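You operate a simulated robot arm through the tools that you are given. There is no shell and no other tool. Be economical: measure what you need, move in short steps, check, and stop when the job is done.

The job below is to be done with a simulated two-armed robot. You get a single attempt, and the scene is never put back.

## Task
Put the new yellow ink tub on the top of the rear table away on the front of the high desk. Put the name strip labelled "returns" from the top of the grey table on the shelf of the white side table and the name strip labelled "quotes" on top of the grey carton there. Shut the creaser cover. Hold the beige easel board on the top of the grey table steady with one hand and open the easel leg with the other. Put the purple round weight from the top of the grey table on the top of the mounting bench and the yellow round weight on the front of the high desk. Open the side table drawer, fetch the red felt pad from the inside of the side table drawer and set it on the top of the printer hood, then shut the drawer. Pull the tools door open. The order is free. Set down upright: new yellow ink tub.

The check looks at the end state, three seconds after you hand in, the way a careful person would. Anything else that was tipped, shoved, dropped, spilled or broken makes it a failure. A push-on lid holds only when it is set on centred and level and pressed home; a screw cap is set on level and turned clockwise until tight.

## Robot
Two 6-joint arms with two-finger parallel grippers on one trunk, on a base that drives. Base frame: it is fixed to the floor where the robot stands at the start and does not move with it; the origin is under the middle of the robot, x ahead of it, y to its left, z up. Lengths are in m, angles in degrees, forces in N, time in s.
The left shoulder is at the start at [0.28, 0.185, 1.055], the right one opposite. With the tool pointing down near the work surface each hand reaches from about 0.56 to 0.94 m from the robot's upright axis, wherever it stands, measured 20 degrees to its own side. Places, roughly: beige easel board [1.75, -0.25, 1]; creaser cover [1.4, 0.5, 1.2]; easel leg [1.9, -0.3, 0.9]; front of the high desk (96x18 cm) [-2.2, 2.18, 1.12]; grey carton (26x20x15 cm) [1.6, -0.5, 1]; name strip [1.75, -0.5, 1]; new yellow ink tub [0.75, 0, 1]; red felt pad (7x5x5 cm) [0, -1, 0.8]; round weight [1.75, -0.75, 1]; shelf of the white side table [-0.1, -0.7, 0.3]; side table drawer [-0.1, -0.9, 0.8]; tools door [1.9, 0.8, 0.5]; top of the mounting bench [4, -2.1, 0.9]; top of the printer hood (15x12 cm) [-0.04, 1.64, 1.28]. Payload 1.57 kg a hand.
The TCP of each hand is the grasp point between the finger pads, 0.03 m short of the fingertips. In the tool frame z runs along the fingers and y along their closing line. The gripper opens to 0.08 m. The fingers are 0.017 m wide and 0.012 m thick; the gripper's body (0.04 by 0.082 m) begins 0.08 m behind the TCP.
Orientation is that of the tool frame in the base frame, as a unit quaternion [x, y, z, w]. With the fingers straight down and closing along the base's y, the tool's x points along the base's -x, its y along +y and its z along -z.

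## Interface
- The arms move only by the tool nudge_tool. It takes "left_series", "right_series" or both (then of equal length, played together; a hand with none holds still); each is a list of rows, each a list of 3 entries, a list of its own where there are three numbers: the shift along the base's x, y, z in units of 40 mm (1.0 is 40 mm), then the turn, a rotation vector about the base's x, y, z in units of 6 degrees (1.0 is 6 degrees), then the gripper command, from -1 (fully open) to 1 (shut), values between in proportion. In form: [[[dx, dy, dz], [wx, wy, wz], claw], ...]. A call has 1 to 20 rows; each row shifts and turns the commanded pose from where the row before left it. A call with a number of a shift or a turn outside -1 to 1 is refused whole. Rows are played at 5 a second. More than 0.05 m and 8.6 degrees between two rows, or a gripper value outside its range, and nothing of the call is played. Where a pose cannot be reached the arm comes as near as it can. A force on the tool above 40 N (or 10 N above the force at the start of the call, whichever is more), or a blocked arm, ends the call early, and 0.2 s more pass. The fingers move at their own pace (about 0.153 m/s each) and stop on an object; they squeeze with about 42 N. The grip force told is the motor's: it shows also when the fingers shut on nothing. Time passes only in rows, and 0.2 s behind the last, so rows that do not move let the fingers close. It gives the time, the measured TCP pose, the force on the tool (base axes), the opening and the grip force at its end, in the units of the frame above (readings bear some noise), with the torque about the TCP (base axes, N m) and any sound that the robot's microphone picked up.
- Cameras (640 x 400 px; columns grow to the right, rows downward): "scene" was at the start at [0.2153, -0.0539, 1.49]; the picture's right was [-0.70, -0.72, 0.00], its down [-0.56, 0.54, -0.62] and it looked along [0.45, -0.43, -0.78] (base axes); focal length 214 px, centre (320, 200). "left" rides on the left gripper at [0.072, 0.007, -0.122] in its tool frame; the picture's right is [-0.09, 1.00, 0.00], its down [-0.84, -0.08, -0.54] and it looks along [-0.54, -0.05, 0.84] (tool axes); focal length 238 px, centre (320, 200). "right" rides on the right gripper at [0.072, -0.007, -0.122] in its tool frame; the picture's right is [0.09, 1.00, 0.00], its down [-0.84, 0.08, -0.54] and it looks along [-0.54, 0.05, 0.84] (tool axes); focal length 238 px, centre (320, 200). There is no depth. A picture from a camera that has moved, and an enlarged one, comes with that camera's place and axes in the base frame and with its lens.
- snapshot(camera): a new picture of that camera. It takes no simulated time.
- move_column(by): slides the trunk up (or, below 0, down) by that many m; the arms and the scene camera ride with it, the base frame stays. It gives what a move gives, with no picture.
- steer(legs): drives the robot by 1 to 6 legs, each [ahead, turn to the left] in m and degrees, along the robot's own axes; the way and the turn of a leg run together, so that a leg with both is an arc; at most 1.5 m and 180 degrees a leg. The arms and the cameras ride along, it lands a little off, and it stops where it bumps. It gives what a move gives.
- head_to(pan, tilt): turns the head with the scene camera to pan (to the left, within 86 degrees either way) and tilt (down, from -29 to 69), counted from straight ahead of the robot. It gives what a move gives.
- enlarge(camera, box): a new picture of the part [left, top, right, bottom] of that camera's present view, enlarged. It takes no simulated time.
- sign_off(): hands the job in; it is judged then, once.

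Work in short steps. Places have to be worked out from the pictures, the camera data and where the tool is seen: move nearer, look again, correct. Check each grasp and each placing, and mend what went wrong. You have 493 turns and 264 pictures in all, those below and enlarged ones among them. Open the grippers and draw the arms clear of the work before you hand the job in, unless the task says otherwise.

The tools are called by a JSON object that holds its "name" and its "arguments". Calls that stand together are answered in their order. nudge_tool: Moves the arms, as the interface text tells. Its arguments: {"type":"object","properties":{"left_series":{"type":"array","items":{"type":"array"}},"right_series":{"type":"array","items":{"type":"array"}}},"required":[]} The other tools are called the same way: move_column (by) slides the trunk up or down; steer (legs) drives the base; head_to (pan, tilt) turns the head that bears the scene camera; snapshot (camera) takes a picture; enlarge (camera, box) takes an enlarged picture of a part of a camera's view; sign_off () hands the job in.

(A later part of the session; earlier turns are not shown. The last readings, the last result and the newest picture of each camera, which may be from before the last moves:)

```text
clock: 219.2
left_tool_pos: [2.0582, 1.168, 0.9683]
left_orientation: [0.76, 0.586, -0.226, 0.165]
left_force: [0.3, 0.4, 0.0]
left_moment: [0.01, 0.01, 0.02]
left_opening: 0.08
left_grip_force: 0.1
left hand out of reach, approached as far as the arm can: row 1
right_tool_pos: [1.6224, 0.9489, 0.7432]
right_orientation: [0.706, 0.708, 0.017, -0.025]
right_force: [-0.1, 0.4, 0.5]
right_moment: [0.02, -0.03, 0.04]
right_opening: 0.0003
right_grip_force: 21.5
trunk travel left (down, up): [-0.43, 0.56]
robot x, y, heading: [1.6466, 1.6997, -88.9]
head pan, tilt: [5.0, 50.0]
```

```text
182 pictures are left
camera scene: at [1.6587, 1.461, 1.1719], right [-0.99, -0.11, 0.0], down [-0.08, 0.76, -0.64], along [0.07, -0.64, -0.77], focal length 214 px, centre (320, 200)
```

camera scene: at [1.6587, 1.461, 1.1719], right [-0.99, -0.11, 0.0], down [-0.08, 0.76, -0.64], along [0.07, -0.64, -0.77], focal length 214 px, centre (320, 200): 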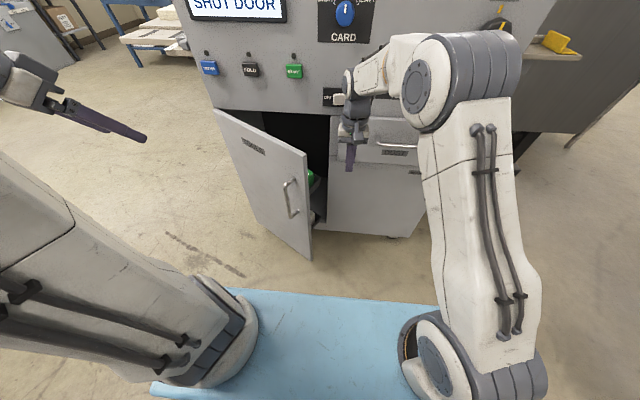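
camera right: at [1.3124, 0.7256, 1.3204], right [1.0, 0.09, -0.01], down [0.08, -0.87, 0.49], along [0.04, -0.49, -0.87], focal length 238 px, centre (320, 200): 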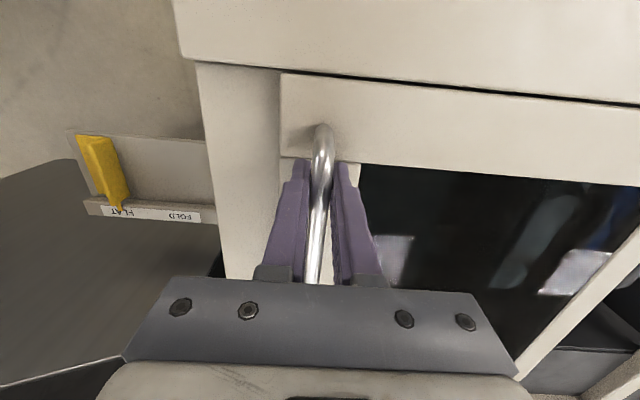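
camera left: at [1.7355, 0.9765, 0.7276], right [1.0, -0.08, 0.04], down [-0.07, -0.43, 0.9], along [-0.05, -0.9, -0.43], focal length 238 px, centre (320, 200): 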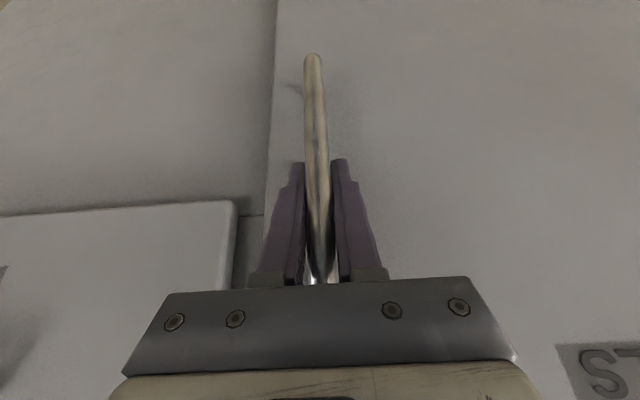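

Now I move the closed right fingers behind the door edge and push it outward along the arc.

{"name": "nudge_tool", "arguments": {"right_series": [[[0.8, -0.25, 0], [0, 0, 0], 1], [[0.8, -0.25, 0], [0, 0, 0], 1], [[0.8, -0.25, 0], [0, 0, 0], 1], [[0.64, 0.8, 0], [0, 0, 0], 1], [[0.64, 0.8, 0], [0, 0, 0], 1], [[0.66, 0.79, 0], [0, 0, 0], 1], [[0.66, 0.79, 0], [0, 0, 0], 1], [[0.6, 0.5, 0], [0, 0, 0], 1], [[0.6, 0.5, 0], [0, 0, 0], 1], [[0.6, 0.4, 0], [0, 0, 0], 1]]}}

{"name": "snapshot", "arguments": {"camera": "scene"}}

```text
clock: 221.4
left_tool_pos: [2.0588, 1.1666, 0.9683]
left_orientation: [0.76, 0.586, -0.226, 0.165]
left_force: [-0.6, -0.4, -0.4]
left_moment: [0.0, -0.01, -0.02]
left_opening: 0.0798
left_grip_force: 0.1
right_tool_pos: [1.8953, 1.1035, 0.7403]
right_orientation: [0.707, 0.707, 0.018, -0.025]
right_force: [-0.4, -0.7, 0.2]
right_moment: [-0.02, 0.01, -0.04]
right_opening: 0.0
right_grip_force: 21.2
trunk travel left (down, up): [-0.43, 0.56]
robot x, y, heading: [1.6503, 1.7001, -88.9]
head pan, tilt: [5.0, 50.0]
```

```text
181 pictures are left
camera scene: at [1.6586, 1.4607, 1.1718], right [-0.99, -0.11, 0.0], down [-0.08, 0.76, -0.64], along [0.07, -0.64, -0.77], focal length 214 px, centre (320, 200)
```

scene: 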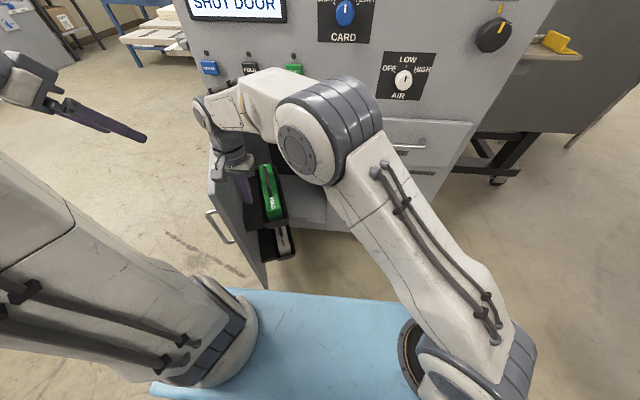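

Door is ~70° open. I push a bit further to ~90°, moving the left hand out of the way first.

{"name": "nudge_tool", "arguments": {"left_series": [[[0.8, 0.3, 0.7], [0, 0, 0], -1], [[0.8, 0.3, 0.7], [0, 0, 0], -1], [[0.8, 0.3, 0.7], [0, 0, 0], -1], [[0, 0, 0], [0, 0, 0], -1], [[0, 0, 0], [0, 0, 0], -1]], "right_series": [[[0, 0, 0], [0, 0, 0], 1], [[0, 0, 0], [0, 0, 0], 1], [[0.5, 0.15, 0], [0, 0, 0], 1], [[0.7, 0.1, 0], [0, 0, 0], 1], [[0.7, 0, 0], [0, 0, 0], 1]]}}

{"name": "snapshot", "arguments": {"camera": "scene"}}

```text
clock: 222.6
left_tool_pos: [2.1548, 1.2017, 1.0499]
left_orientation: [0.761, 0.586, -0.226, 0.163]
left_force: [0.1, 0.2, 0.2]
left_moment: [0.01, -0.03, -0.01]
left_opening: 0.08
left_grip_force: 0.0
right_tool_pos: [1.9706, 1.1147, 0.7425]
right_orientation: [0.708, 0.706, 0.017, -0.024]
right_force: [0.0, 0.3, 1.0]
right_moment: [-0.01, 0.01, 0.01]
right_opening: 0.0
right_grip_force: 21.1
trunk travel left (down, up): [-0.43, 0.56]
robot x, y, heading: [1.6447, 1.6972, -88.9]
head pan, tilt: [5.0, 50.0]
```

```text
180 pictures are left
camera scene: at [1.6586, 1.4609, 1.1718], right [-0.99, -0.11, 0.0], down [-0.08, 0.76, -0.64], along [0.07, -0.64, -0.77], focal length 214 px, centre (320, 200)
```

scene: 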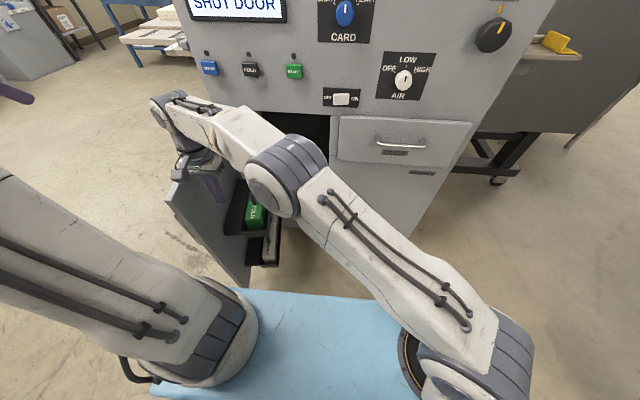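

The door is about 90° open. I retract the right hand up, raise the trunk and look at the door's final state.

{"name": "nudge_tool", "arguments": {"right_series": [[[-0.5, 0, 0.5], [0, 0, 0], 1], [[-0.5, 0, 0.9], [0, 0, 0], 0], [[-0.5, 0, 0.9], [0, 0, 0], -1], [[-0.8, 0.3, 0.8], [0, 0, 0], -1], [[-0.9, 0.3, 0.5], [0, 0, 0], -1], [[-0.9, 0.3, 0], [0, 0, 0], -1], [[-0.9, 0.3, 0], [0, 0, 0], -1], [[-0.9, 0, 0], [0, 0, 0], -1], [[-0.9, 0, 0], [0, 0, 0], -1], [[-0.9, 0, 0], [0, 0, 0], -1]]}}

{"name": "move_column", "arguments": {"by": 0.45}}

{"name": "snapshot", "arguments": {"camera": "scene"}}

```text
clock: 224.8
left_tool_pos: [2.1546, 1.2013, 1.051]
left_orientation: [0.76, 0.587, -0.226, 0.165]
left_force: [0.8, 0.1, -0.4]
left_moment: [-0.02, 0.01, -0.03]
left_opening: 0.0798
left_grip_force: 0.1
right_tool_pos: [1.6605, 1.1603, 0.8847]
right_orientation: [0.707, 0.707, 0.017, -0.025]
right_force: [0.0, 1.0, -0.4]
right_moment: [0.0, 0.01, -0.02]
right_opening: 0.0799
right_grip_force: 0.1
trunk travel left (down, up): [-0.43, 0.56]
robot x, y, heading: [1.6464, 1.696, -89.0]
head pan, tilt: [5.0, 50.0]
```

```text
refused: 0.45 is not a number from -0.4 to 0.4
```

```text
179 pictures are left
camera scene: at [1.659, 1.4607, 1.1718], right [-0.99, -0.11, 0.0], down [-0.08, 0.76, -0.64], along [0.07, -0.64, -0.77], focal length 214 px, centre (320, 200)
```

scene: 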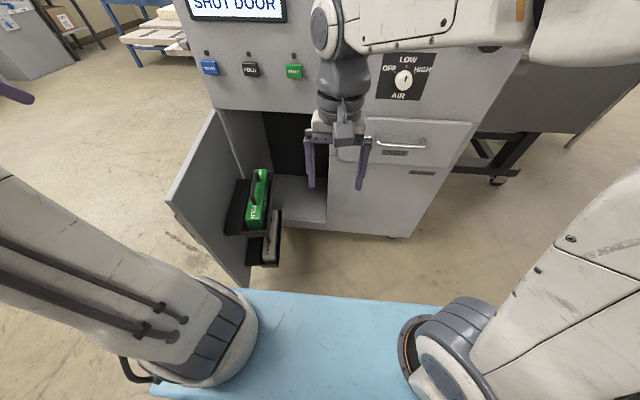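

Door wide open. I raise the trunk 0.4 and drive east, then look toward the south.

{"name": "move_column", "arguments": {"by": 0.4}}

{"name": "steer", "arguments": {"legs": [[0.07, 0], [0, 89], [1.15, 0], [0, -60]]}}

{"name": "head_to", "arguments": {"pan": -30, "tilt": 25}}

{"name": "snapshot", "arguments": {"camera": "scene"}}

```text
clock: 228.7
left_tool_pos: [2.1547, 1.2024, 1.452]
left_orientation: [0.761, 0.585, -0.225, 0.163]
left_force: [-0.7, 0.6, -0.4]
left_moment: [-0.01, 0.01, -0.02]
left_opening: 0.08
left_grip_force: 0.1
right_tool_pos: [1.6608, 1.1594, 1.285]
right_orientation: [0.707, 0.707, 0.017, -0.024]
right_force: [0.0, 0.2, -0.5]
right_moment: [-0.02, 0.01, 0.01]
right_opening: 0.08
right_grip_force: 0.0
trunk travel left (down, up): [-0.83, 0.16]
robot x, y, heading: [1.6479, 1.6995, -88.8]
head pan, tilt: [5.0, 50.0]
```

```text
clock: 241.6
left_tool_pos: [3.5048, 1.5224, 1.4511]
left_orientation: [0.565, 0.776, -0.17, 0.221]
left_force: [0.3, 0.2, -0.4]
left_moment: [0.04, 0.0, 0.01]
left_opening: 0.08
left_grip_force: 0.1
right_tool_pos: [3.1115, 1.22, 1.285]
right_orientation: [0.479, 0.877, 0.01, -0.028]
right_force: [0.2, 0.2, -0.7]
right_moment: [0.0, 0.01, 0.0]
right_opening: 0.08
right_grip_force: 0.1
trunk travel left (down, up): [-0.83, 0.16]
robot x, y, heading: [2.8109, 1.6666, -56.3]
head pan, tilt: [5.0, 50.0]
```

```text
clock: 242.6
left_tool_pos: [3.5048, 1.521, 1.4502]
left_orientation: [0.565, 0.776, -0.171, 0.221]
left_force: [-0.3, 0.0, 0.6]
left_moment: [-0.01, 0.01, 0.0]
left_opening: 0.0801
left_grip_force: 0.0
right_tool_pos: [3.1114, 1.2193, 1.2858]
right_orientation: [0.48, 0.877, 0.01, -0.029]
right_force: [-0.7, -1.4, 0.7]
right_moment: [0.02, -0.01, -0.04]
right_opening: 0.0797
right_grip_force: 0.1
trunk travel left (down, up): [-0.83, 0.16]
robot x, y, heading: [2.8125, 1.6654, -56.4]
head pan, tilt: [-30.0, 25.0]
```

```text
178 pictures are left
camera scene: at [2.9051, 1.4394, 1.6093], right [-1.0, -0.06, 0.0], down [-0.03, 0.42, -0.91], along [0.06, -0.9, -0.42], focal length 214 px, centre (320, 200)
```

scene: 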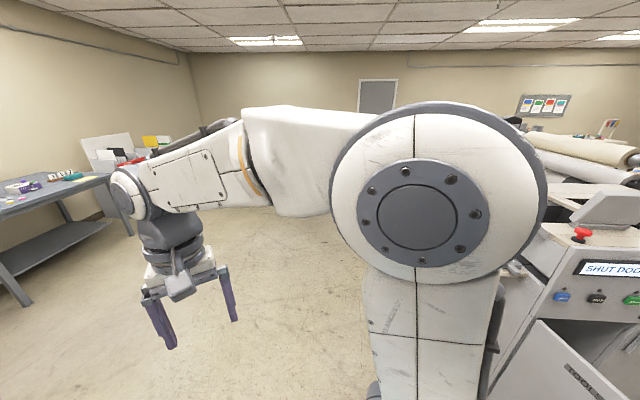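

The right arm blocks the view; I turn further right and look straight ahead.

{"name": "steer", "arguments": {"legs": [[0, -60]]}}

{"name": "head_to", "arguments": {"pan": 10, "tilt": 25}}

{"name": "snapshot", "arguments": {"camera": "scene"}}

```text
clock: 245.7
left_tool_pos: [3.0338, 0.9914, 1.4501]
left_orientation: [0.877, 0.39, -0.258, 0.106]
left_force: [-0.6, 1.5, 1.1]
left_moment: [0.02, 0.02, -0.01]
left_opening: 0.0798
left_grip_force: 0.1
right_tool_pos: [2.5747, 1.1806, 1.2852]
right_orientation: [0.854, 0.52, 0.022, -0.02]
right_force: [0.4, 0.0, -0.2]
right_moment: [0.0, -0.01, -0.01]
right_opening: 0.0801
right_grip_force: 0.1
trunk travel left (down, up): [-0.83, 0.16]
robot x, y, heading: [2.8072, 1.6685, -116.2]
head pan, tilt: [-30.0, 25.0]
```

```text
clock: 246.7
left_tool_pos: [3.034, 0.9908, 1.4519]
left_orientation: [0.877, 0.39, -0.258, 0.107]
left_force: [-0.3, 0.8, 0.1]
left_moment: [0.0, 0.0, -0.02]
left_opening: 0.0801
left_grip_force: 0.1
right_tool_pos: [2.5755, 1.1794, 1.2858]
right_orientation: [0.854, 0.52, 0.023, -0.02]
right_force: [-0.4, -0.3, 0.2]
right_moment: [-0.01, -0.01, 0.02]
right_opening: 0.0801
right_grip_force: 0.1
trunk travel left (down, up): [-0.83, 0.16]
robot x, y, heading: [2.8098, 1.6627, -116.3]
head pan, tilt: [10.0, 25.0]
```

```text
177 pictures are left
camera scene: at [2.7134, 1.4326, 1.6093], right [-0.96, 0.28, 0.0], down [0.12, 0.41, -0.91], along [-0.26, -0.87, -0.42], focal length 214 px, centre (320, 200)
```

scene: 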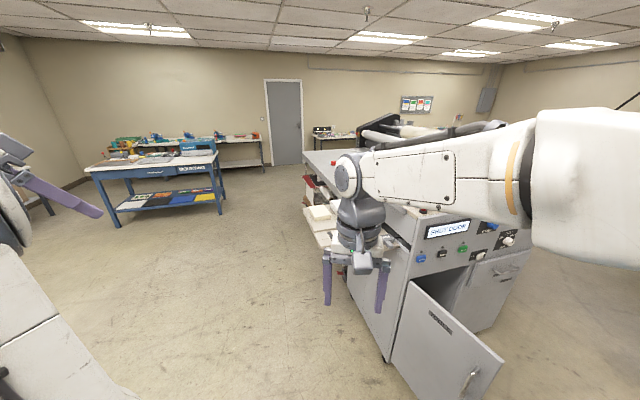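

The blue MOUNTING bench is ahead-left, the grey table behind the creaser. I drive south along x≈2.8 and then face west to the grey table.

{"name": "steer", "arguments": {"legs": [[0, 26.5], [1.4, 0], [0.6, 0], [0, -88]]}}

{"name": "head_to", "arguments": {"pan": 0, "tilt": 35}}

{"name": "snapshot", "arguments": {"camera": "scene"}}

```text
clock: 261.8
left_tool_pos: [2.3119, -0.8367, 1.451]
left_orientation: [0.952, -0.121, -0.276, -0.044]
left_force: [0.1, -0.8, -0.1]
left_moment: [0.01, -0.01, 0.0]
left_opening: 0.0799
left_grip_force: 0.2
right_tool_pos: [2.2681, -0.3421, 1.2863]
right_orientation: [1.0, 0.002, 0.029, -0.006]
right_force: [0.0, 0.4, 0.7]
right_moment: [0.0, -0.04, 0.0]
right_opening: 0.0801
right_grip_force: 0.1
trunk travel left (down, up): [-0.83, 0.16]
robot x, y, heading: [2.8082, -0.3255, -179.0]
head pan, tilt: [10.0, 25.0]
```

```text
clock: 262.5
left_tool_pos: [2.312, -0.8376, 1.4502]
left_orientation: [0.953, -0.121, -0.275, -0.044]
left_force: [-0.3, 0.9, 0.3]
left_moment: [-0.03, -0.02, 0.01]
left_opening: 0.0798
left_grip_force: 0.1
right_tool_pos: [2.2686, -0.3434, 1.2866]
right_orientation: [1.0, 0.002, 0.03, -0.007]
right_force: [0.3, 0.3, -0.3]
right_moment: [0.04, -0.03, 0.01]
right_opening: 0.08
right_grip_force: 0.0
trunk travel left (down, up): [-0.83, 0.16]
robot x, y, heading: [2.8068, -0.3275, -178.7]
head pan, tilt: [0.0, 35.0]
```

```text
176 pictures are left
camera scene: at [2.5594, -0.3326, 1.5936], right [-0.02, 1.0, 0.0], down [0.57, 0.01, -0.82], along [-0.82, -0.02, -0.57], focal length 214 px, centre (320, 200)
```

scene: 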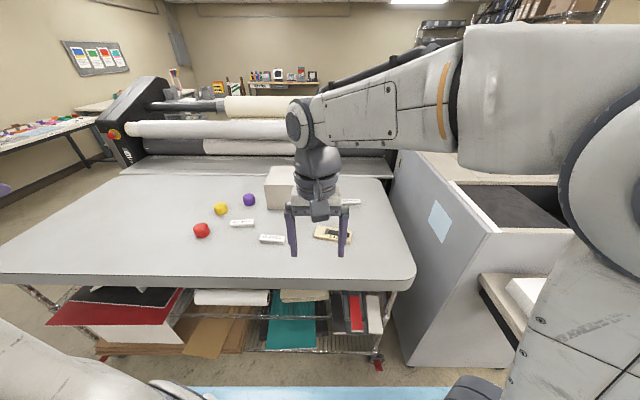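

Grey table is in view with weights, strips, carton, easel board. I zoom in.

{"name": "enlarge", "arguments": {"camera": "scene", "box": [170, 150, 410, 300]}}

{"name": "snapshot", "arguments": {"camera": "right"}}

```text
2.67 times, centred on (290, 225) of scene
camera zoom: at [2.5594, -0.3326, 1.5936], right [-0.02, 1.0, 0.0], down [0.57, 0.01, -0.82], along [-0.82, -0.02, -0.57], focal length 572 px, centre (400, 133)
```

zoom: 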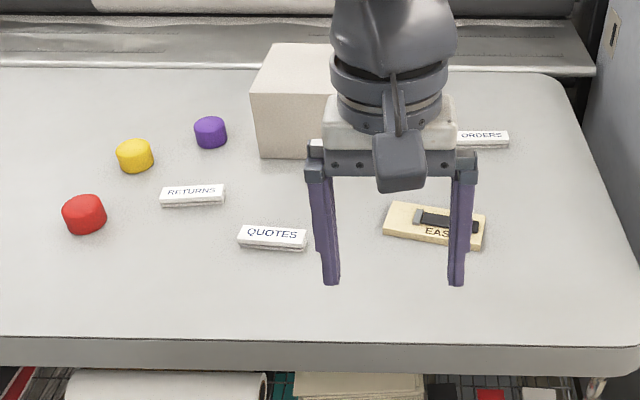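

```text
174 pictures are left
camera right: at [2.3324, -0.3361, 1.4107], right [0.1, -1.0, -0.01], down [-0.87, -0.09, 0.49], along [-0.49, -0.04, -0.87], focal length 238 px, centre (320, 200)
```

right: 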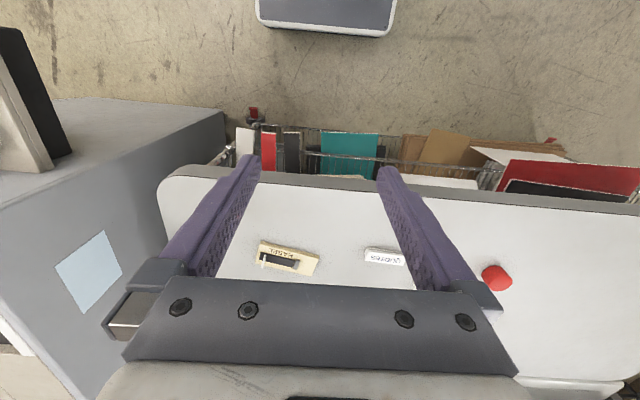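

Positions (table ≈0.94): easel board (1.89,−0.30), quotes (1.92,−0.55), returns (1.82,−0.705), purple (1.64,−0.73), yellow (1.715,−0.85), carton face x≈1.72. I drive 0.25 closer and straighten the left hand to point down.

{"name": "steer", "arguments": {"legs": [[0.25, 0]]}}

{"name": "nudge_tool", "arguments": {"left_series": [[[0, 0, 0], [-0.25, -0.86, 0.41], -1], [[0, 0, 0], [-0.25, -0.86, 0.41], -1], [[0, 0, 0], [-0.25, -0.86, 0.41], -1], [[0, 0, 0], [-0.25, -0.86, 0.41], -1], [[0, 0, 0], [-0.25, -0.86, 0.41], -1], [[0, 0, 0], [-0.25, -0.86, 0.41], -1]]}}

{"name": "snapshot", "arguments": {"camera": "right"}}

{"name": "snapshot", "arguments": {"camera": "left"}}

{"name": "snapshot", "arguments": {"camera": "scene"}}

```text
clock: 264.3
left_tool_pos: [2.0601, -0.8393, 1.4506]
left_orientation: [0.952, -0.123, -0.277, -0.044]
left_force: [-0.1, -0.6, 0.2]
left_moment: [0.03, -0.03, 0.0]
left_opening: 0.08
left_grip_force: 0.2
right_tool_pos: [2.0176, -0.346, 1.2846]
right_orientation: [1.0, 0.001, 0.03, -0.007]
right_force: [0.9, 0.0, 0.0]
right_moment: [0.01, 0.02, 0.01]
right_opening: 0.0801
right_grip_force: 0.0
trunk travel left (down, up): [-0.83, 0.16]
robot x, y, heading: [2.5553, -0.3312, -179.1]
head pan, tilt: [0.0, 35.0]
```

```text
clock: 265.7
left_tool_pos: [2.0585, -0.8399, 1.4497]
left_orientation: [0.987, -0.065, -0.146, -0.006]
left_force: [0.1, 0.2, 0.4]
left_moment: [0.02, 0.0, 0.01]
left_opening: 0.08
left_grip_force: 0.0
left hand out of reach, approached as far as the arm can: row 4, 5, 6
right_tool_pos: [2.0158, -0.3462, 1.2863]
right_orientation: [1.0, 0.001, 0.03, -0.007]
right_force: [-1.2, 0.1, 0.4]
right_moment: [-0.02, -0.01, 0.01]
right_opening: 0.0802
right_grip_force: 0.1
trunk travel left (down, up): [-0.83, 0.16]
robot x, y, heading: [2.5555, -0.3333, -179.0]
head pan, tilt: [0.0, 35.0]
```

```text
173 pictures are left
camera right: at [2.081, -0.3398, 1.4107], right [0.09, -1.0, -0.01], down [-0.87, -0.08, 0.49], along [-0.49, -0.04, -0.87], focal length 238 px, centre (320, 200)
```

right: 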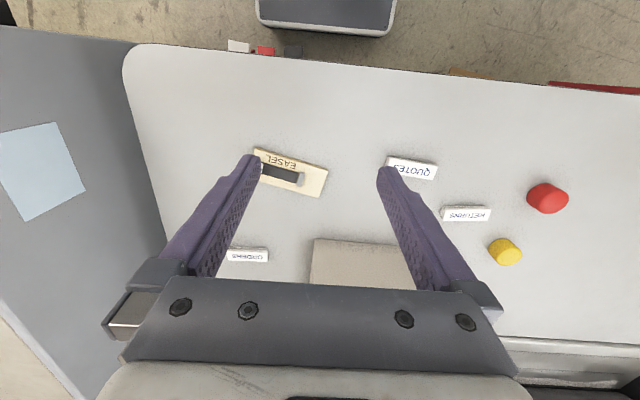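

```text
172 pictures are left
camera left: at [2.1611, -0.8601, 1.5456], right [-0.22, -0.98, 0.03], down [-0.63, 0.17, 0.76], along [-0.75, 0.14, -0.65], focal length 238 px, centre (320, 200)
```

left: 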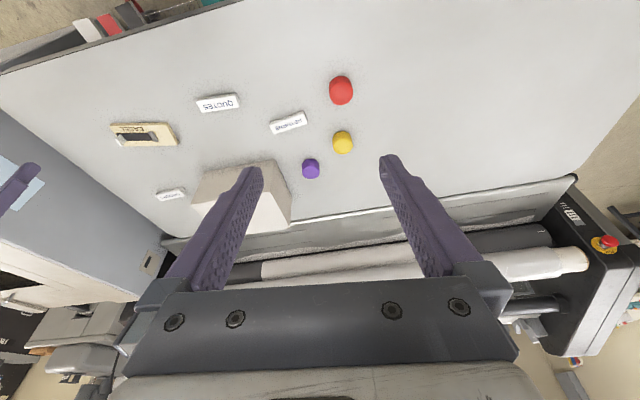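

```text
171 pictures are left
camera scene: at [2.308, -0.3368, 1.5935], right [-0.02, 1.0, 0.0], down [0.57, 0.01, -0.82], along [-0.82, -0.01, -0.57], focal length 214 px, centre (320, 200)
```

scene: 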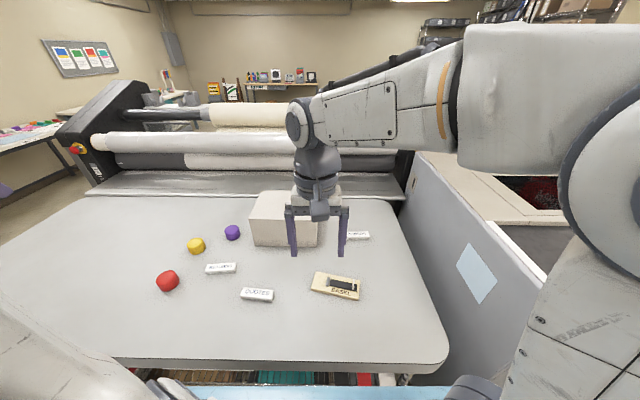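

Zoom on the easel board to understand the leg.

{"name": "enlarge", "arguments": {"camera": "scene", "box": [290, 255, 386, 315]}}

{"name": "enlarge", "arguments": {"camera": "right", "box": [235, 135, 345, 205]}}

```text
6.67 times, centred on (338, 285) of scene
camera zoom: at [2.308, -0.3368, 1.5935], right [-0.02, 1.0, 0.0], down [0.57, 0.01, -0.82], along [-0.82, -0.01, -0.57], focal length 1430 px, centre (200, -367)
```

zoom: 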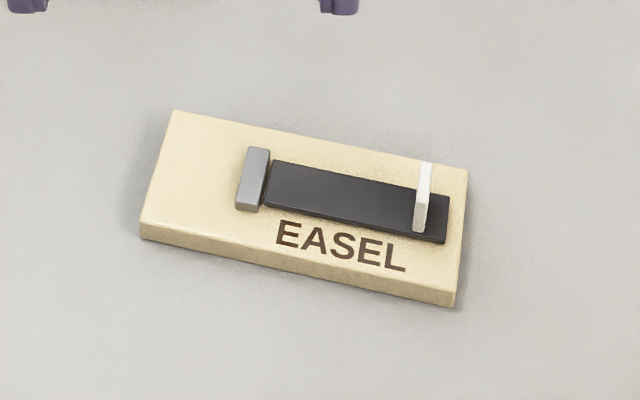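

```text
5.71 times, centred on (290, 170) of right
camera zoom: at [2.081, -0.3398, 1.4107], right [0.09, -1.0, -0.01], down [-0.87, -0.08, 0.49], along [-0.49, -0.04, -0.87], focal length 1362 px, centre (491, 371)
```

zoom: 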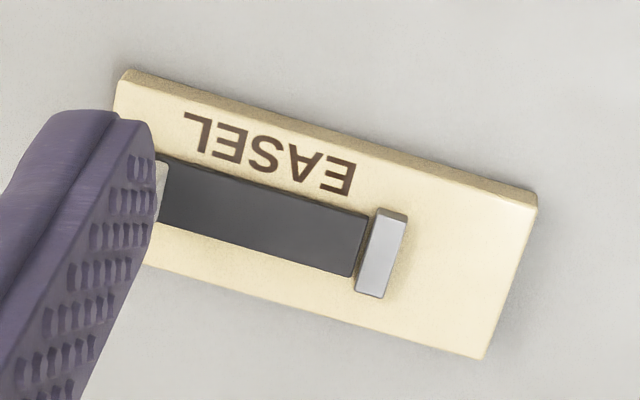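

The easel: dark leg hinged at the grey block (south end), white fin on its north end is the handle. Left hand will clamp the bare south end across the board (≈6.8 cm wide, long axis ≈17° off +y), right hand lifts the fin. First I reposition and yaw the left hand.

{"name": "nudge_tool", "arguments": {"left_series": [[[-0.19, 0.75, -0.62], [-0.04, -0.35, 0], -1], [[-0.19, 0.75, -0.62], [-0.04, -0.35, 0], -1], [[-0.19, 0.75, -0.62], [-0.04, -0.35, 0], -1], [[-0.19, 0.75, -0.62], [-0.04, -0.35, 0], -1], [[-0.19, 0.75, -0.62], [-0.04, -0.35, 0], -1], [[-0.19, 0.4, -0.62], [-0.04, -0.35, 0], -1], [[-0.19, 0, -0.62], [-0.04, -0.35, 0], -1], [[-0.19, 0, -0.62], [-0.04, -0.35, 0], -1], [[0, 0, 0], [0, 0, -1], -1], [[0, 0, 0], [0, 0, -1], -1], [[0, 0, 0], [0, 0, -1], -1], [[0, 0, 0], [0, 0, -1], -1], [[0, 0, 0], [0, 0, -1], -1], [[0, 0, 0], [0, 0, -1], -1], [[0, 0, 0], [0, 0, -1], -1], [[0, 0, 0], [0, 0, -1], -1]]}}

{"name": "snapshot", "arguments": {"camera": "scene"}}

```text
clock: 269.1
left_tool_pos: [2.0185, -0.663, 1.1437]
left_orientation: [0.879, -0.463, -0.078, -0.083]
left_force: [0.7, -0.9, -0.3]
left_moment: [0.01, 0.04, -0.01]
left_opening: 0.0801
left_grip_force: 0.1
left hand out of reach, approached as far as the arm can: row 1, 2, 3, 4, 5, 6, 7, 8, 9, 10, 11, 12, 13, 14, 15, 16
right_tool_pos: [2.0162, -0.3462, 1.2846]
right_orientation: [1.0, 0.002, 0.029, -0.006]
right_force: [0.5, -0.2, -0.3]
right_moment: [-0.01, -0.02, -0.03]
right_opening: 0.0798
right_grip_force: 0.0
trunk travel left (down, up): [-0.83, 0.16]
robot x, y, heading: [2.5547, -0.3296, -178.9]
head pan, tilt: [0.0, 35.0]
```

```text
168 pictures are left
camera scene: at [2.3082, -0.3369, 1.5936], right [-0.02, 1.0, 0.0], down [0.57, 0.01, -0.82], along [-0.82, -0.01, -0.57], focal length 214 px, centre (320, 200)
```

scene: 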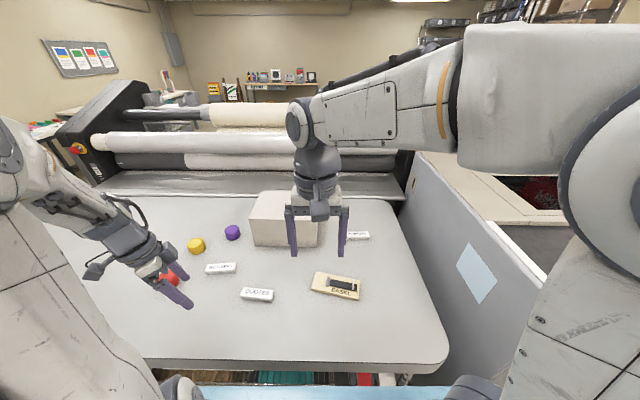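

The wrist is cramped there. I move the left hand out over the board's south end (and the right hand north out of the way).

{"name": "nudge_tool", "arguments": {"left_series": [[[-0.6, 0.3, 0], [0, 0, 0], -1], [[-0.6, 0.5, 0], [0, 0, 0], -1], [[-0.6, 0.9, 0], [0, 0, 0], -1], [[-0.6, 0.9, 0], [0, 0, 0], -1], [[-0.6, 0.9, 0], [0, 0, 0], -1], [[-0.5, 0.9, 0], [0, 0, 0], -1], [[-0.4, 0.9, 0], [0, 0, 0], -1], [[0, 0.9, 0], [0, 0, 0], -1], [[0, 0.9, 0], [0, 0, 0], -1]], "right_series": [[[-0.5, 1, 0], [0, 0, 0], -1], [[-0.5, 1, 0], [0, 0, 0], -1], [[-0.5, 1, 0], [0, 0, 0], -1], [[-0.3, 1, 0], [0, 0, 0], -1], [[0, 0.9, 0], [0, 0, 0], -1], [[0, 0, 0], [0, 0, 0], -1], [[0, 0, 0], [0, 0, 0], -1], [[0, 0, 0], [0, 0, 0], -1], [[0, 0, 0], [0, 0, 0], -1]]}}

{"name": "snapshot", "arguments": {"camera": "scene"}}

```text
clock: 271.1
left_tool_pos: [1.8671, -0.3772, 1.1297]
left_orientation: [0.88, -0.463, -0.063, -0.086]
left_force: [0.1, -0.2, 0.3]
left_moment: [-0.01, 0.0, -0.03]
left_opening: 0.0801
left_grip_force: 0.0
left hand out of reach, approached as far as the arm can: row 1, 8, 9
right_tool_pos: [1.9443, -0.1493, 1.2854]
right_orientation: [1.0, 0.001, 0.03, -0.007]
right_force: [0.3, -0.9, -0.1]
right_moment: [-0.02, 0.02, 0.01]
right_opening: 0.0798
right_grip_force: 0.1
trunk travel left (down, up): [-0.83, 0.16]
robot x, y, heading: [2.5534, -0.3325, -178.9]
head pan, tilt: [0.0, 35.0]
```

```text
167 pictures are left
camera scene: at [2.3081, -0.3368, 1.5936], right [-0.02, 1.0, 0.0], down [0.57, 0.01, -0.82], along [-0.82, -0.01, -0.57], focal length 214 px, centre (320, 200)
```

scene: 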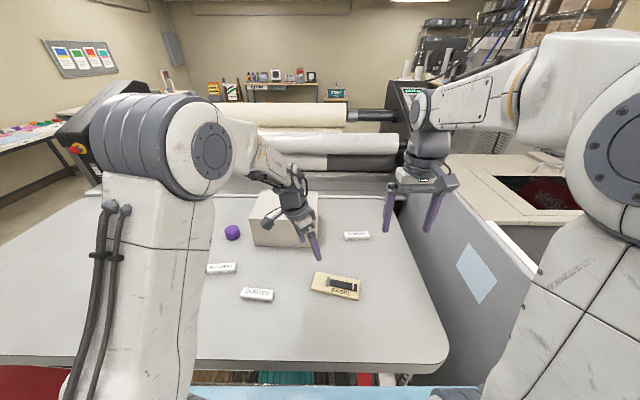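

Continue the yaw (≈−52° more) and remove the 12° tilt.

{"name": "nudge_tool", "arguments": {"left_series": [[[0, 0, 0], [-0.22, -0.03, -0.97], -1], [[0, 0, 0], [-0.22, -0.03, -0.97], -1], [[0, 0, 0], [-0.22, -0.03, -0.97], -1], [[0, 0, 0], [-0.22, -0.03, -0.97], -1], [[0, 0, 0], [-0.22, -0.03, -0.97], -1], [[0, 0, 0], [-0.22, -0.03, -0.97], -1], [[0, 0, 0], [-0.22, -0.03, -0.97], -1], [[0, 0, 0], [-0.22, -0.03, -0.97], -1], [[0, 0, 0], [-0.22, -0.03, -0.97], -1]]}}

{"name": "snapshot", "arguments": {"camera": "scene"}}

{"name": "snapshot", "arguments": {"camera": "left"}}

```text
clock: 273.1
left_tool_pos: [1.9495, -0.3741, 1.0208]
left_orientation: [-0.591, 0.803, 0.013, 0.08]
left_force: [0.3, -0.3, -0.2]
left_moment: [-0.01, 0.01, 0.02]
left_opening: 0.08
left_grip_force: 0.1
left hand out of reach, approached as far as the arm can: row 1, 2, 3, 4, 5, 6, 7, 8, 9
right_tool_pos: [1.9442, -0.1496, 1.2849]
right_orientation: [1.0, 0.002, 0.03, -0.006]
right_force: [0.3, 0.1, 0.5]
right_moment: [0.0, 0.0, 0.03]
right_opening: 0.08
right_grip_force: 0.0
trunk travel left (down, up): [-0.83, 0.16]
robot x, y, heading: [2.5542, -0.3326, -179.2]
head pan, tilt: [0.0, 35.0]
```

```text
166 pictures are left
camera scene: at [2.3079, -0.3365, 1.5935], right [-0.02, 1.0, 0.0], down [0.57, 0.01, -0.82], along [-0.82, -0.01, -0.57], focal length 214 px, centre (320, 200)
```

scene: 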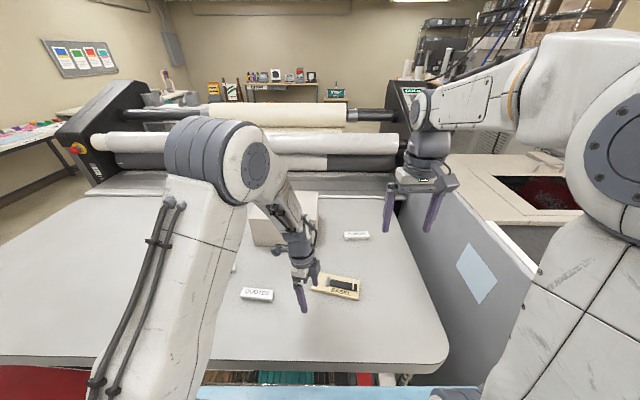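

```text
165 pictures are left
camera left: at [1.908, -0.4538, 1.1302], right [-0.92, 0.39, -0.06], down [0.25, 0.71, 0.66], along [0.3, 0.59, -0.75], focal length 238 px, centre (320, 200)
```

left: 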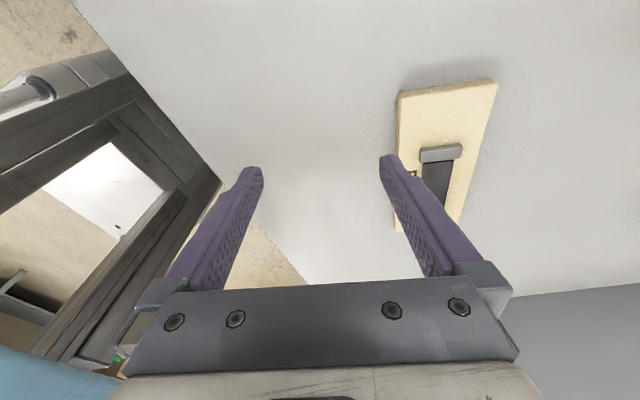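

Yaw is right now (−107°). I fix the remaining tilt while moving over the bare end (1.862,−0.343).

{"name": "nudge_tool", "arguments": {"left_series": [[[-0.5, 0.2, 0], [-0.27, 0.27, 0], -1], [[-0.5, 0.2, 0], [-0.27, 0.27, 0], -1], [[-0.5, 0.2, 0], [-0.27, 0.27, 0], -1], [[-0.6, 0.2, 0], [-0.27, 0.27, 0], -1]]}}

{"name": "snapshot", "arguments": {"camera": "left"}}

```text
clock: 274.1
left_tool_pos: [1.9134, -0.3532, 0.972]
left_orientation: [-0.593, 0.804, 0.044, 0.032]
left_force: [-0.8, 0.1, 0.2]
left_moment: [0.03, 0.02, -0.03]
left_opening: 0.08
left_grip_force: 0.1
left hand out of reach, approached as far as the arm can: row 1, 2, 3, 4
right_tool_pos: [1.9438, -0.1505, 1.2839]
right_orientation: [1.0, 0.001, 0.029, -0.006]
right_force: [1.0, -0.6, 0.1]
right_moment: [0.01, 0.03, 0.06]
right_opening: 0.08
right_grip_force: 0.0
trunk travel left (down, up): [-0.83, 0.16]
robot x, y, heading: [2.553, -0.3269, -179.0]
head pan, tilt: [0.0, 35.0]
```

```text
164 pictures are left
camera left: at [1.885, -0.4334, 1.0859], right [-0.92, 0.38, 0.04], down [0.32, 0.71, 0.62], along [0.21, 0.59, -0.78], focal length 238 px, centre (320, 200)
```

left: 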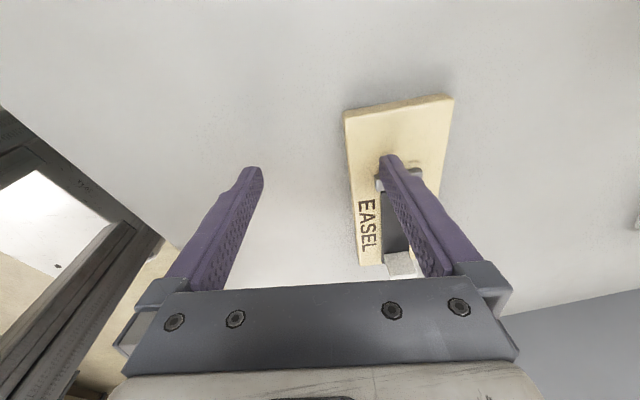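

Left hand is at its wrist limit. I raise it, back the robot slightly and turn it 20° right so the board lies on the left arm's good side.

{"name": "nudge_tool", "arguments": {"left_series": [[[0.3, -0.3, 0.9], [0, 0, 0.5], -1], [[0.3, -0.3, 0.9], [0, 0, 0.5], -1], [[0.3, -0.3, 0.9], [0, 0, 0.5], -1], [[0, 0, 0.9], [0, 0, 0], -1]]}}

{"name": "steer", "arguments": {"legs": [[-0.1, 0], [0, -20]]}}

{"name": "snapshot", "arguments": {"camera": "scene"}}

```text
clock: 275.1
left_tool_pos: [1.9659, -0.3981, 1.0804]
left_orientation: [-0.654, 0.753, 0.062, 0.04]
left_force: [1.0, -0.1, 0.2]
left_moment: [0.0, -0.01, 0.01]
left_opening: 0.0804
left_grip_force: 0.0
left hand out of reach, approached as far as the arm can: row 2, 3, 4
right_tool_pos: [1.9444, -0.1491, 1.2849]
right_orientation: [1.0, 0.0, 0.03, -0.006]
right_force: [0.3, 0.0, 1.0]
right_moment: [0.02, 0.0, 0.01]
right_opening: 0.08
right_grip_force: 0.1
trunk travel left (down, up): [-0.83, 0.16]
robot x, y, heading: [2.5576, -0.3284, -179.0]
head pan, tilt: [0.0, 35.0]
```

```text
clock: 277.4
left_tool_pos: [2.0781, -0.1871, 1.0809]
left_orientation: [-0.51, 0.857, 0.053, 0.05]
left_force: [0.6, 0.2, 0.0]
left_moment: [-0.03, 0.02, 0.04]
left_opening: 0.0802
left_grip_force: 0.2
right_tool_pos: [2.1434, 0.0531, 1.286]
right_orientation: [0.984, -0.176, 0.031, -0.001]
right_force: [-0.1, 0.7, -0.4]
right_moment: [0.01, -0.02, -0.04]
right_opening: 0.0797
right_grip_force: 0.0
trunk travel left (down, up): [-0.83, 0.16]
robot x, y, heading: [2.6566, -0.3305, 160.6]
head pan, tilt: [0.0, 35.0]
```

```text
163 pictures are left
camera scene: at [2.4211, -0.2483, 1.5935], right [0.33, 0.94, 0.0], down [0.54, -0.19, -0.82], along [-0.77, 0.27, -0.57], focal length 214 px, centre (320, 200)
```

scene: 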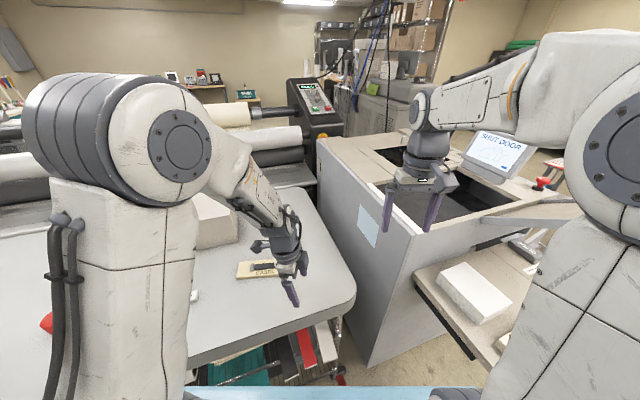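

Now move the left hand above the board's south end with yaw/tilt corrections.

{"name": "nudge_tool", "arguments": {"left_series": [[[-0.77, -0.56, 0], [-0.2, 0.04, 0.29], -1], [[-0.77, -0.56, 0], [-0.2, 0.04, 0.29], -1], [[-0.77, -0.56, 0], [-0.2, 0.04, 0.29], -1], [[-0.77, -0.56, 0], [-0.2, 0.04, 0.29], -1], [[-0.77, -0.56, 0], [-0.2, 0.04, 0.29], -1], [[-0.77, -0.56, 0], [-0.2, 0.04, 0.29], -1], [[-0.77, -0.56, 0], [-0.2, 0.04, 0.29], -1]]}}

{"name": "snapshot", "arguments": {"camera": "left"}}

```text
clock: 279.0
left_tool_pos: [1.9308, -0.3633, 0.9863]
left_orientation: [-0.599, 0.799, 0.055, 0.015]
left_force: [0.1, -0.1, 0.1]
left_moment: [0.01, 0.03, 0.01]
left_opening: 0.0799
left_grip_force: 0.0
left hand out of reach, approached as far as the arm can: row 1, 2, 3, 4, 5, 6, 7
right_tool_pos: [2.1444, 0.0538, 1.2872]
right_orientation: [0.984, -0.175, 0.03, 0.0]
right_force: [0.1, -0.2, 0.2]
right_moment: [0.0, 0.02, 0.03]
right_opening: 0.0799
right_grip_force: 0.0
trunk travel left (down, up): [-0.83, 0.16]
robot x, y, heading: [2.6524, -0.3281, 160.8]
head pan, tilt: [0.0, 35.0]
```

```text
162 pictures are left
camera left: at [1.9082, -0.4434, 1.101], right [-0.93, 0.36, 0.08], down [0.33, 0.72, 0.61], along [0.17, 0.59, -0.79], focal length 238 px, centre (320, 200)
```

left: 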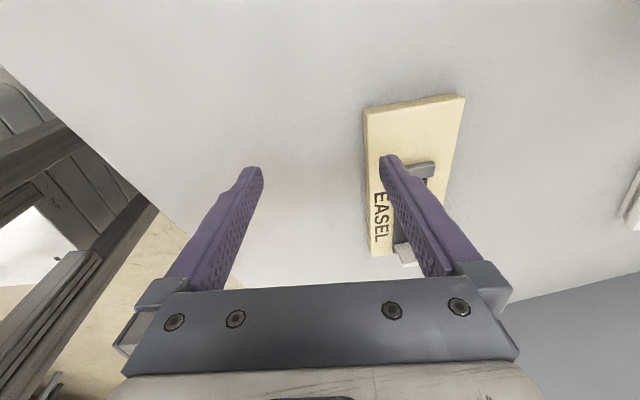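

The wrist can't clamp across the board, so I'll press the bare south end down with the closed left fingers instead (neutral yaw fits now). I raise the hand and yaw it back +90°.

{"name": "nudge_tool", "arguments": {"left_series": [[[0.2, -0.2, 0.8], [0, 0, 1], -1], [[0.2, -0.2, 0.8], [0, 0, 1], -1], [[0, 0, 0.8], [0, 0, 1], -1], [[0, 0, 0], [0, 0, 1], -1], [[0, 0, 0], [0, 0, 1], -1], [[0, 0, 0], [0, 0, 1], -1], [[0, 0, 0], [0, 0, 1], 1], [[0, 0, 0], [0, 0, 1], 1], [[0, 0, 0], [0, 0, 1], 1], [[0, 0, 0], [0, 0, 1], 1], [[0, 0, 0], [0, 0, 1], 1], [[0, 0, 0], [0, 0, 1], 1], [[0, 0, 0], [0, 0, 1], 1], [[0, 0, 0], [0, 0, 1], 1], [[0, 0, 0], [0, 0, 1], 1]]}}

{"name": "snapshot", "arguments": {"camera": "scene"}}

```text
clock: 282.2
left_tool_pos: [2.0113, -0.4117, 0.9814]
left_orientation: [0.977, -0.201, -0.067, 0.028]
left_force: [0.3, -0.1, -0.2]
left_moment: [0.01, 0.02, 0.05]
left_opening: 0.0001
left_grip_force: 21.2
left hand out of reach, approached as far as the arm can: row 1, 2, 3, 4, 5, 6, 7, 8, 9, 10, 11, 12, 13, 14
right_tool_pos: [2.143, 0.0539, 1.2857]
right_orientation: [0.984, -0.176, 0.031, 0.0]
right_force: [-0.3, 0.5, -0.5]
right_moment: [-0.01, 0.0, -0.01]
right_opening: 0.0803
right_grip_force: 0.1
trunk travel left (down, up): [-0.83, 0.16]
robot x, y, heading: [2.6523, -0.3309, 160.7]
head pan, tilt: [0.0, 35.0]
```

```text
161 pictures are left
camera scene: at [2.4212, -0.2482, 1.5935], right [0.33, 0.94, 0.0], down [0.54, -0.19, -0.82], along [-0.77, 0.27, -0.57], focal length 214 px, centre (320, 200)
```

scene: 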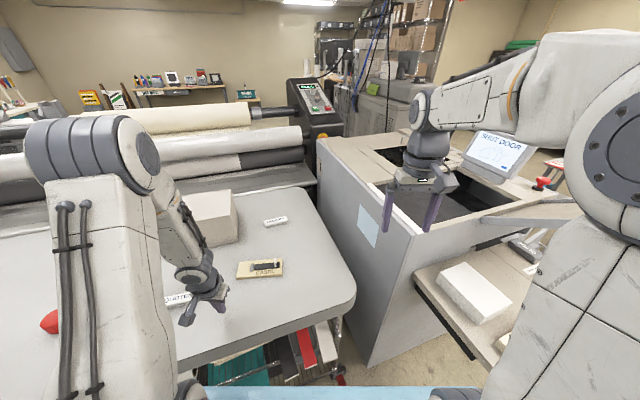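

I raise the left hand, fix tilt, and go above the bare end.

{"name": "nudge_tool", "arguments": {"left_series": [[[0, 0, 0.9], [0.07, -0.34, 0], 1], [[0, 0, 0.9], [0.07, -0.34, 0], 1], [[-0.8, 0.35, 0.3], [0.07, -0.34, 0], 1], [[-0.8, 0.35, 0], [0.07, -0.34, 0], 1], [[-0.8, 0.35, 0], [0, 0, 0], 1], [[-0.8, 0.35, 0], [0, 0, 0], 1], [[-0.5, 0.35, 0], [0, 0, 0], 1]]}}

{"name": "snapshot", "arguments": {"camera": "left"}}

{"name": "enlarge", "arguments": {"camera": "scene", "box": [140, 180, 380, 330]}}

```text
clock: 283.8
left_tool_pos: [1.8611, -0.3513, 1.051]
left_orientation: [0.98, -0.199, -0.004, 0.025]
left_force: [0.2, -0.5, -0.2]
left_moment: [-0.02, 0.02, 0.03]
left_opening: 0.0
left_grip_force: 20.8
left hand out of reach, approached as far as the arm can: row 1, 2
right_tool_pos: [2.1436, 0.0539, 1.2847]
right_orientation: [0.984, -0.176, 0.032, 0.0]
right_force: [0.4, 0.6, 0.0]
right_moment: [0.01, -0.03, -0.02]
right_opening: 0.0799
right_grip_force: 0.1
trunk travel left (down, up): [-0.83, 0.16]
robot x, y, heading: [2.6544, -0.3277, 160.6]
head pan, tilt: [0.0, 35.0]
```

```text
160 pictures are left
camera left: at [1.9265, -0.3798, 1.1727], right [-0.47, -0.88, 0.05], down [-0.73, 0.42, 0.54], along [-0.49, 0.22, -0.84], focal length 238 px, centre (320, 200)
```

left: 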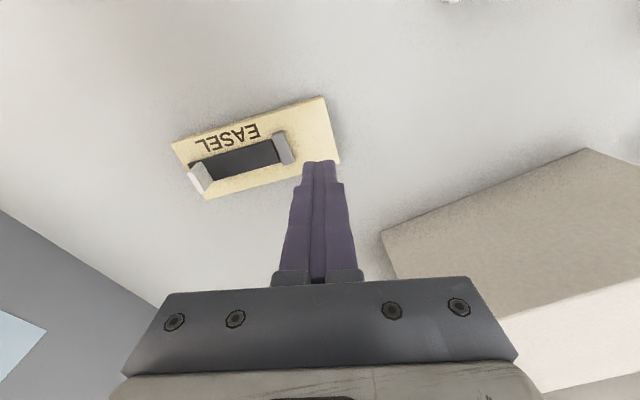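

```text
2.67 times, centred on (260, 255) of scene
camera zoom: at [2.4211, -0.2482, 1.5935], right [0.33, 0.94, 0.0], down [0.54, -0.19, -0.82], along [-0.77, 0.27, -0.57], focal length 572 px, centre (480, 53)
```

zoom: 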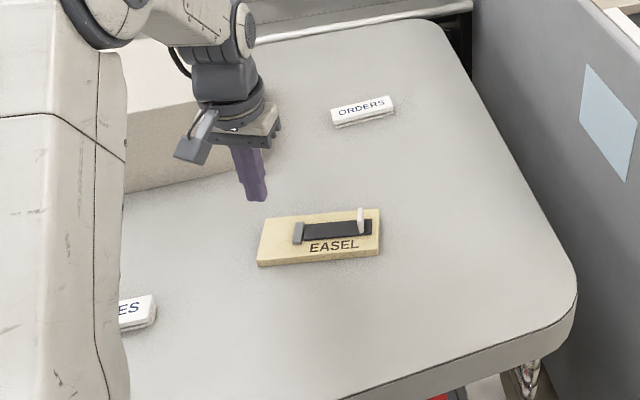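

Left fingers are above the bare end. I lower gently until they press on the board.

{"name": "nudge_tool", "arguments": {"left_series": [[[0.1, 0, -0.6], [0, 0, 0], 1], [[0, 0, -0.6], [0, 0, 0], 1], [[0, 0, -0.4], [0, 0, 0], 1], [[0, 0, -0.1], [0, 0, 0], 1], [[0, 0, -0.1], [0, 0, 0], 1], [[0, 0, -0.1], [0, 0, 0], 1]]}}

{"name": "enlarge", "arguments": {"camera": "scene", "box": [180, 200, 340, 300]}}

```text
clock: 285.2
left_tool_pos: [1.8646, -0.3511, 0.9761]
left_orientation: [0.98, -0.198, -0.004, 0.025]
left_force: [0.5, 0.0, -0.5]
left_moment: [0.01, 0.01, -0.01]
left_opening: 0.0
left_grip_force: 21.6
right_tool_pos: [2.1445, 0.0521, 1.2856]
right_orientation: [0.984, -0.175, 0.031, -0.001]
right_force: [-1.2, -0.5, 0.8]
right_moment: [-0.01, -0.01, -0.01]
right_opening: 0.0799
right_grip_force: 0.0
trunk travel left (down, up): [-0.83, 0.16]
robot x, y, heading: [2.6555, -0.3297, 160.7]
head pan, tilt: [0.0, 35.0]
```

```text
4.00 times, centred on (260, 250) of scene
camera zoom: at [2.4212, -0.2482, 1.5935], right [0.33, 0.94, 0.0], down [0.54, -0.19, -0.82], along [-0.77, 0.27, -0.57], focal length 858 px, centre (560, 0)
```

zoom: 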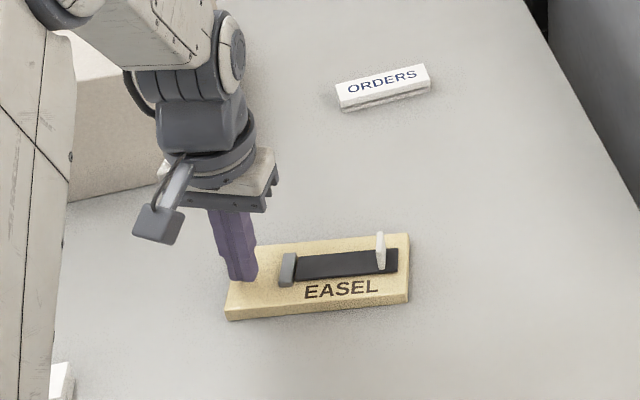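

Now I bring the right hand above the fin at (1.892,−0.234).

{"name": "nudge_tool", "arguments": {"right_series": [[[-0.63, -0.72, -0.56], [0.01, 0.06, 0.05], -1], [[-0.63, -0.72, -0.56], [0.01, 0.06, 0.05], -1], [[-0.63, -0.72, -0.56], [0.01, 0.06, 0.05], -1], [[-0.63, -0.72, -0.56], [0.01, 0.06, 0.05], -1], [[-0.63, -0.72, -0.56], [0.01, 0.06, 0.05], -1], [[-0.63, -0.72, -0.56], [0.01, 0.06, 0.05], -1], [[-0.63, -0.72, -0.56], [0.01, 0.06, 0.05], -1], [[-0.63, -0.72, -0.56], [0.01, 0.06, 0.05], -1], [[-0.63, -0.72, -0.56], [0.01, 0.06, 0.05], -1], [[-0.63, -0.72, -0.56], [0.01, 0.06, 0.05], -1]]}}

{"name": "snapshot", "arguments": {"camera": "right"}}

{"name": "enlarge", "arguments": {"camera": "scene", "box": [180, 180, 340, 280]}}

```text
clock: 287.4
left_tool_pos: [1.8637, -0.3514, 0.9773]
left_orientation: [0.98, -0.198, -0.004, 0.025]
left_force: [0.2, 0.3, 0.0]
left_moment: [-0.03, 0.01, 0.0]
left_opening: 0.0003
left_grip_force: 21.5
right_tool_pos: [1.8929, -0.2341, 1.0624]
right_orientation: [0.989, -0.151, -0.001, -0.002]
right_force: [-0.8, 0.4, -0.5]
right_moment: [0.0, 0.01, 0.01]
right_opening: 0.0799
right_grip_force: 0.1
trunk travel left (down, up): [-0.83, 0.16]
robot x, y, heading: [2.6553, -0.3275, 160.4]
head pan, tilt: [0.0, 35.0]
```

```text
157 pictures are left
camera right: at [1.9639, -0.2481, 1.1822], right [-0.21, -0.98, 0.0], down [-0.82, 0.17, 0.54], along [-0.53, 0.11, -0.84], focal length 238 px, centre (320, 200)
```

right: 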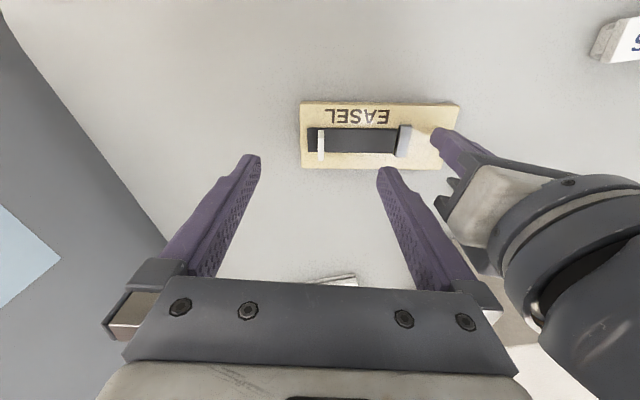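

```text
4.00 times, centred on (260, 230) of scene
camera zoom: at [2.4212, -0.2482, 1.5936], right [0.33, 0.94, 0.0], down [0.54, -0.19, -0.82], along [-0.77, 0.27, -0.57], focal length 858 px, centre (560, 80)
```

zoom: 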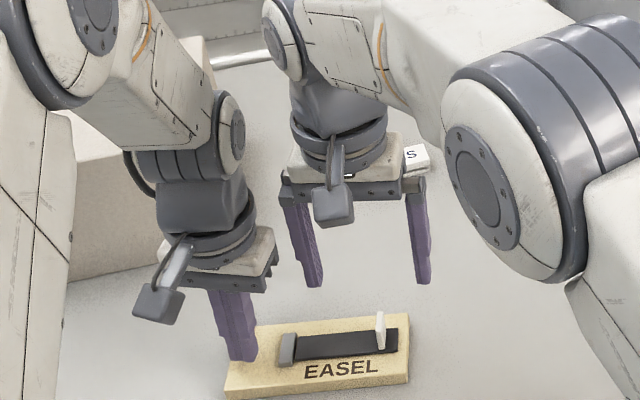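

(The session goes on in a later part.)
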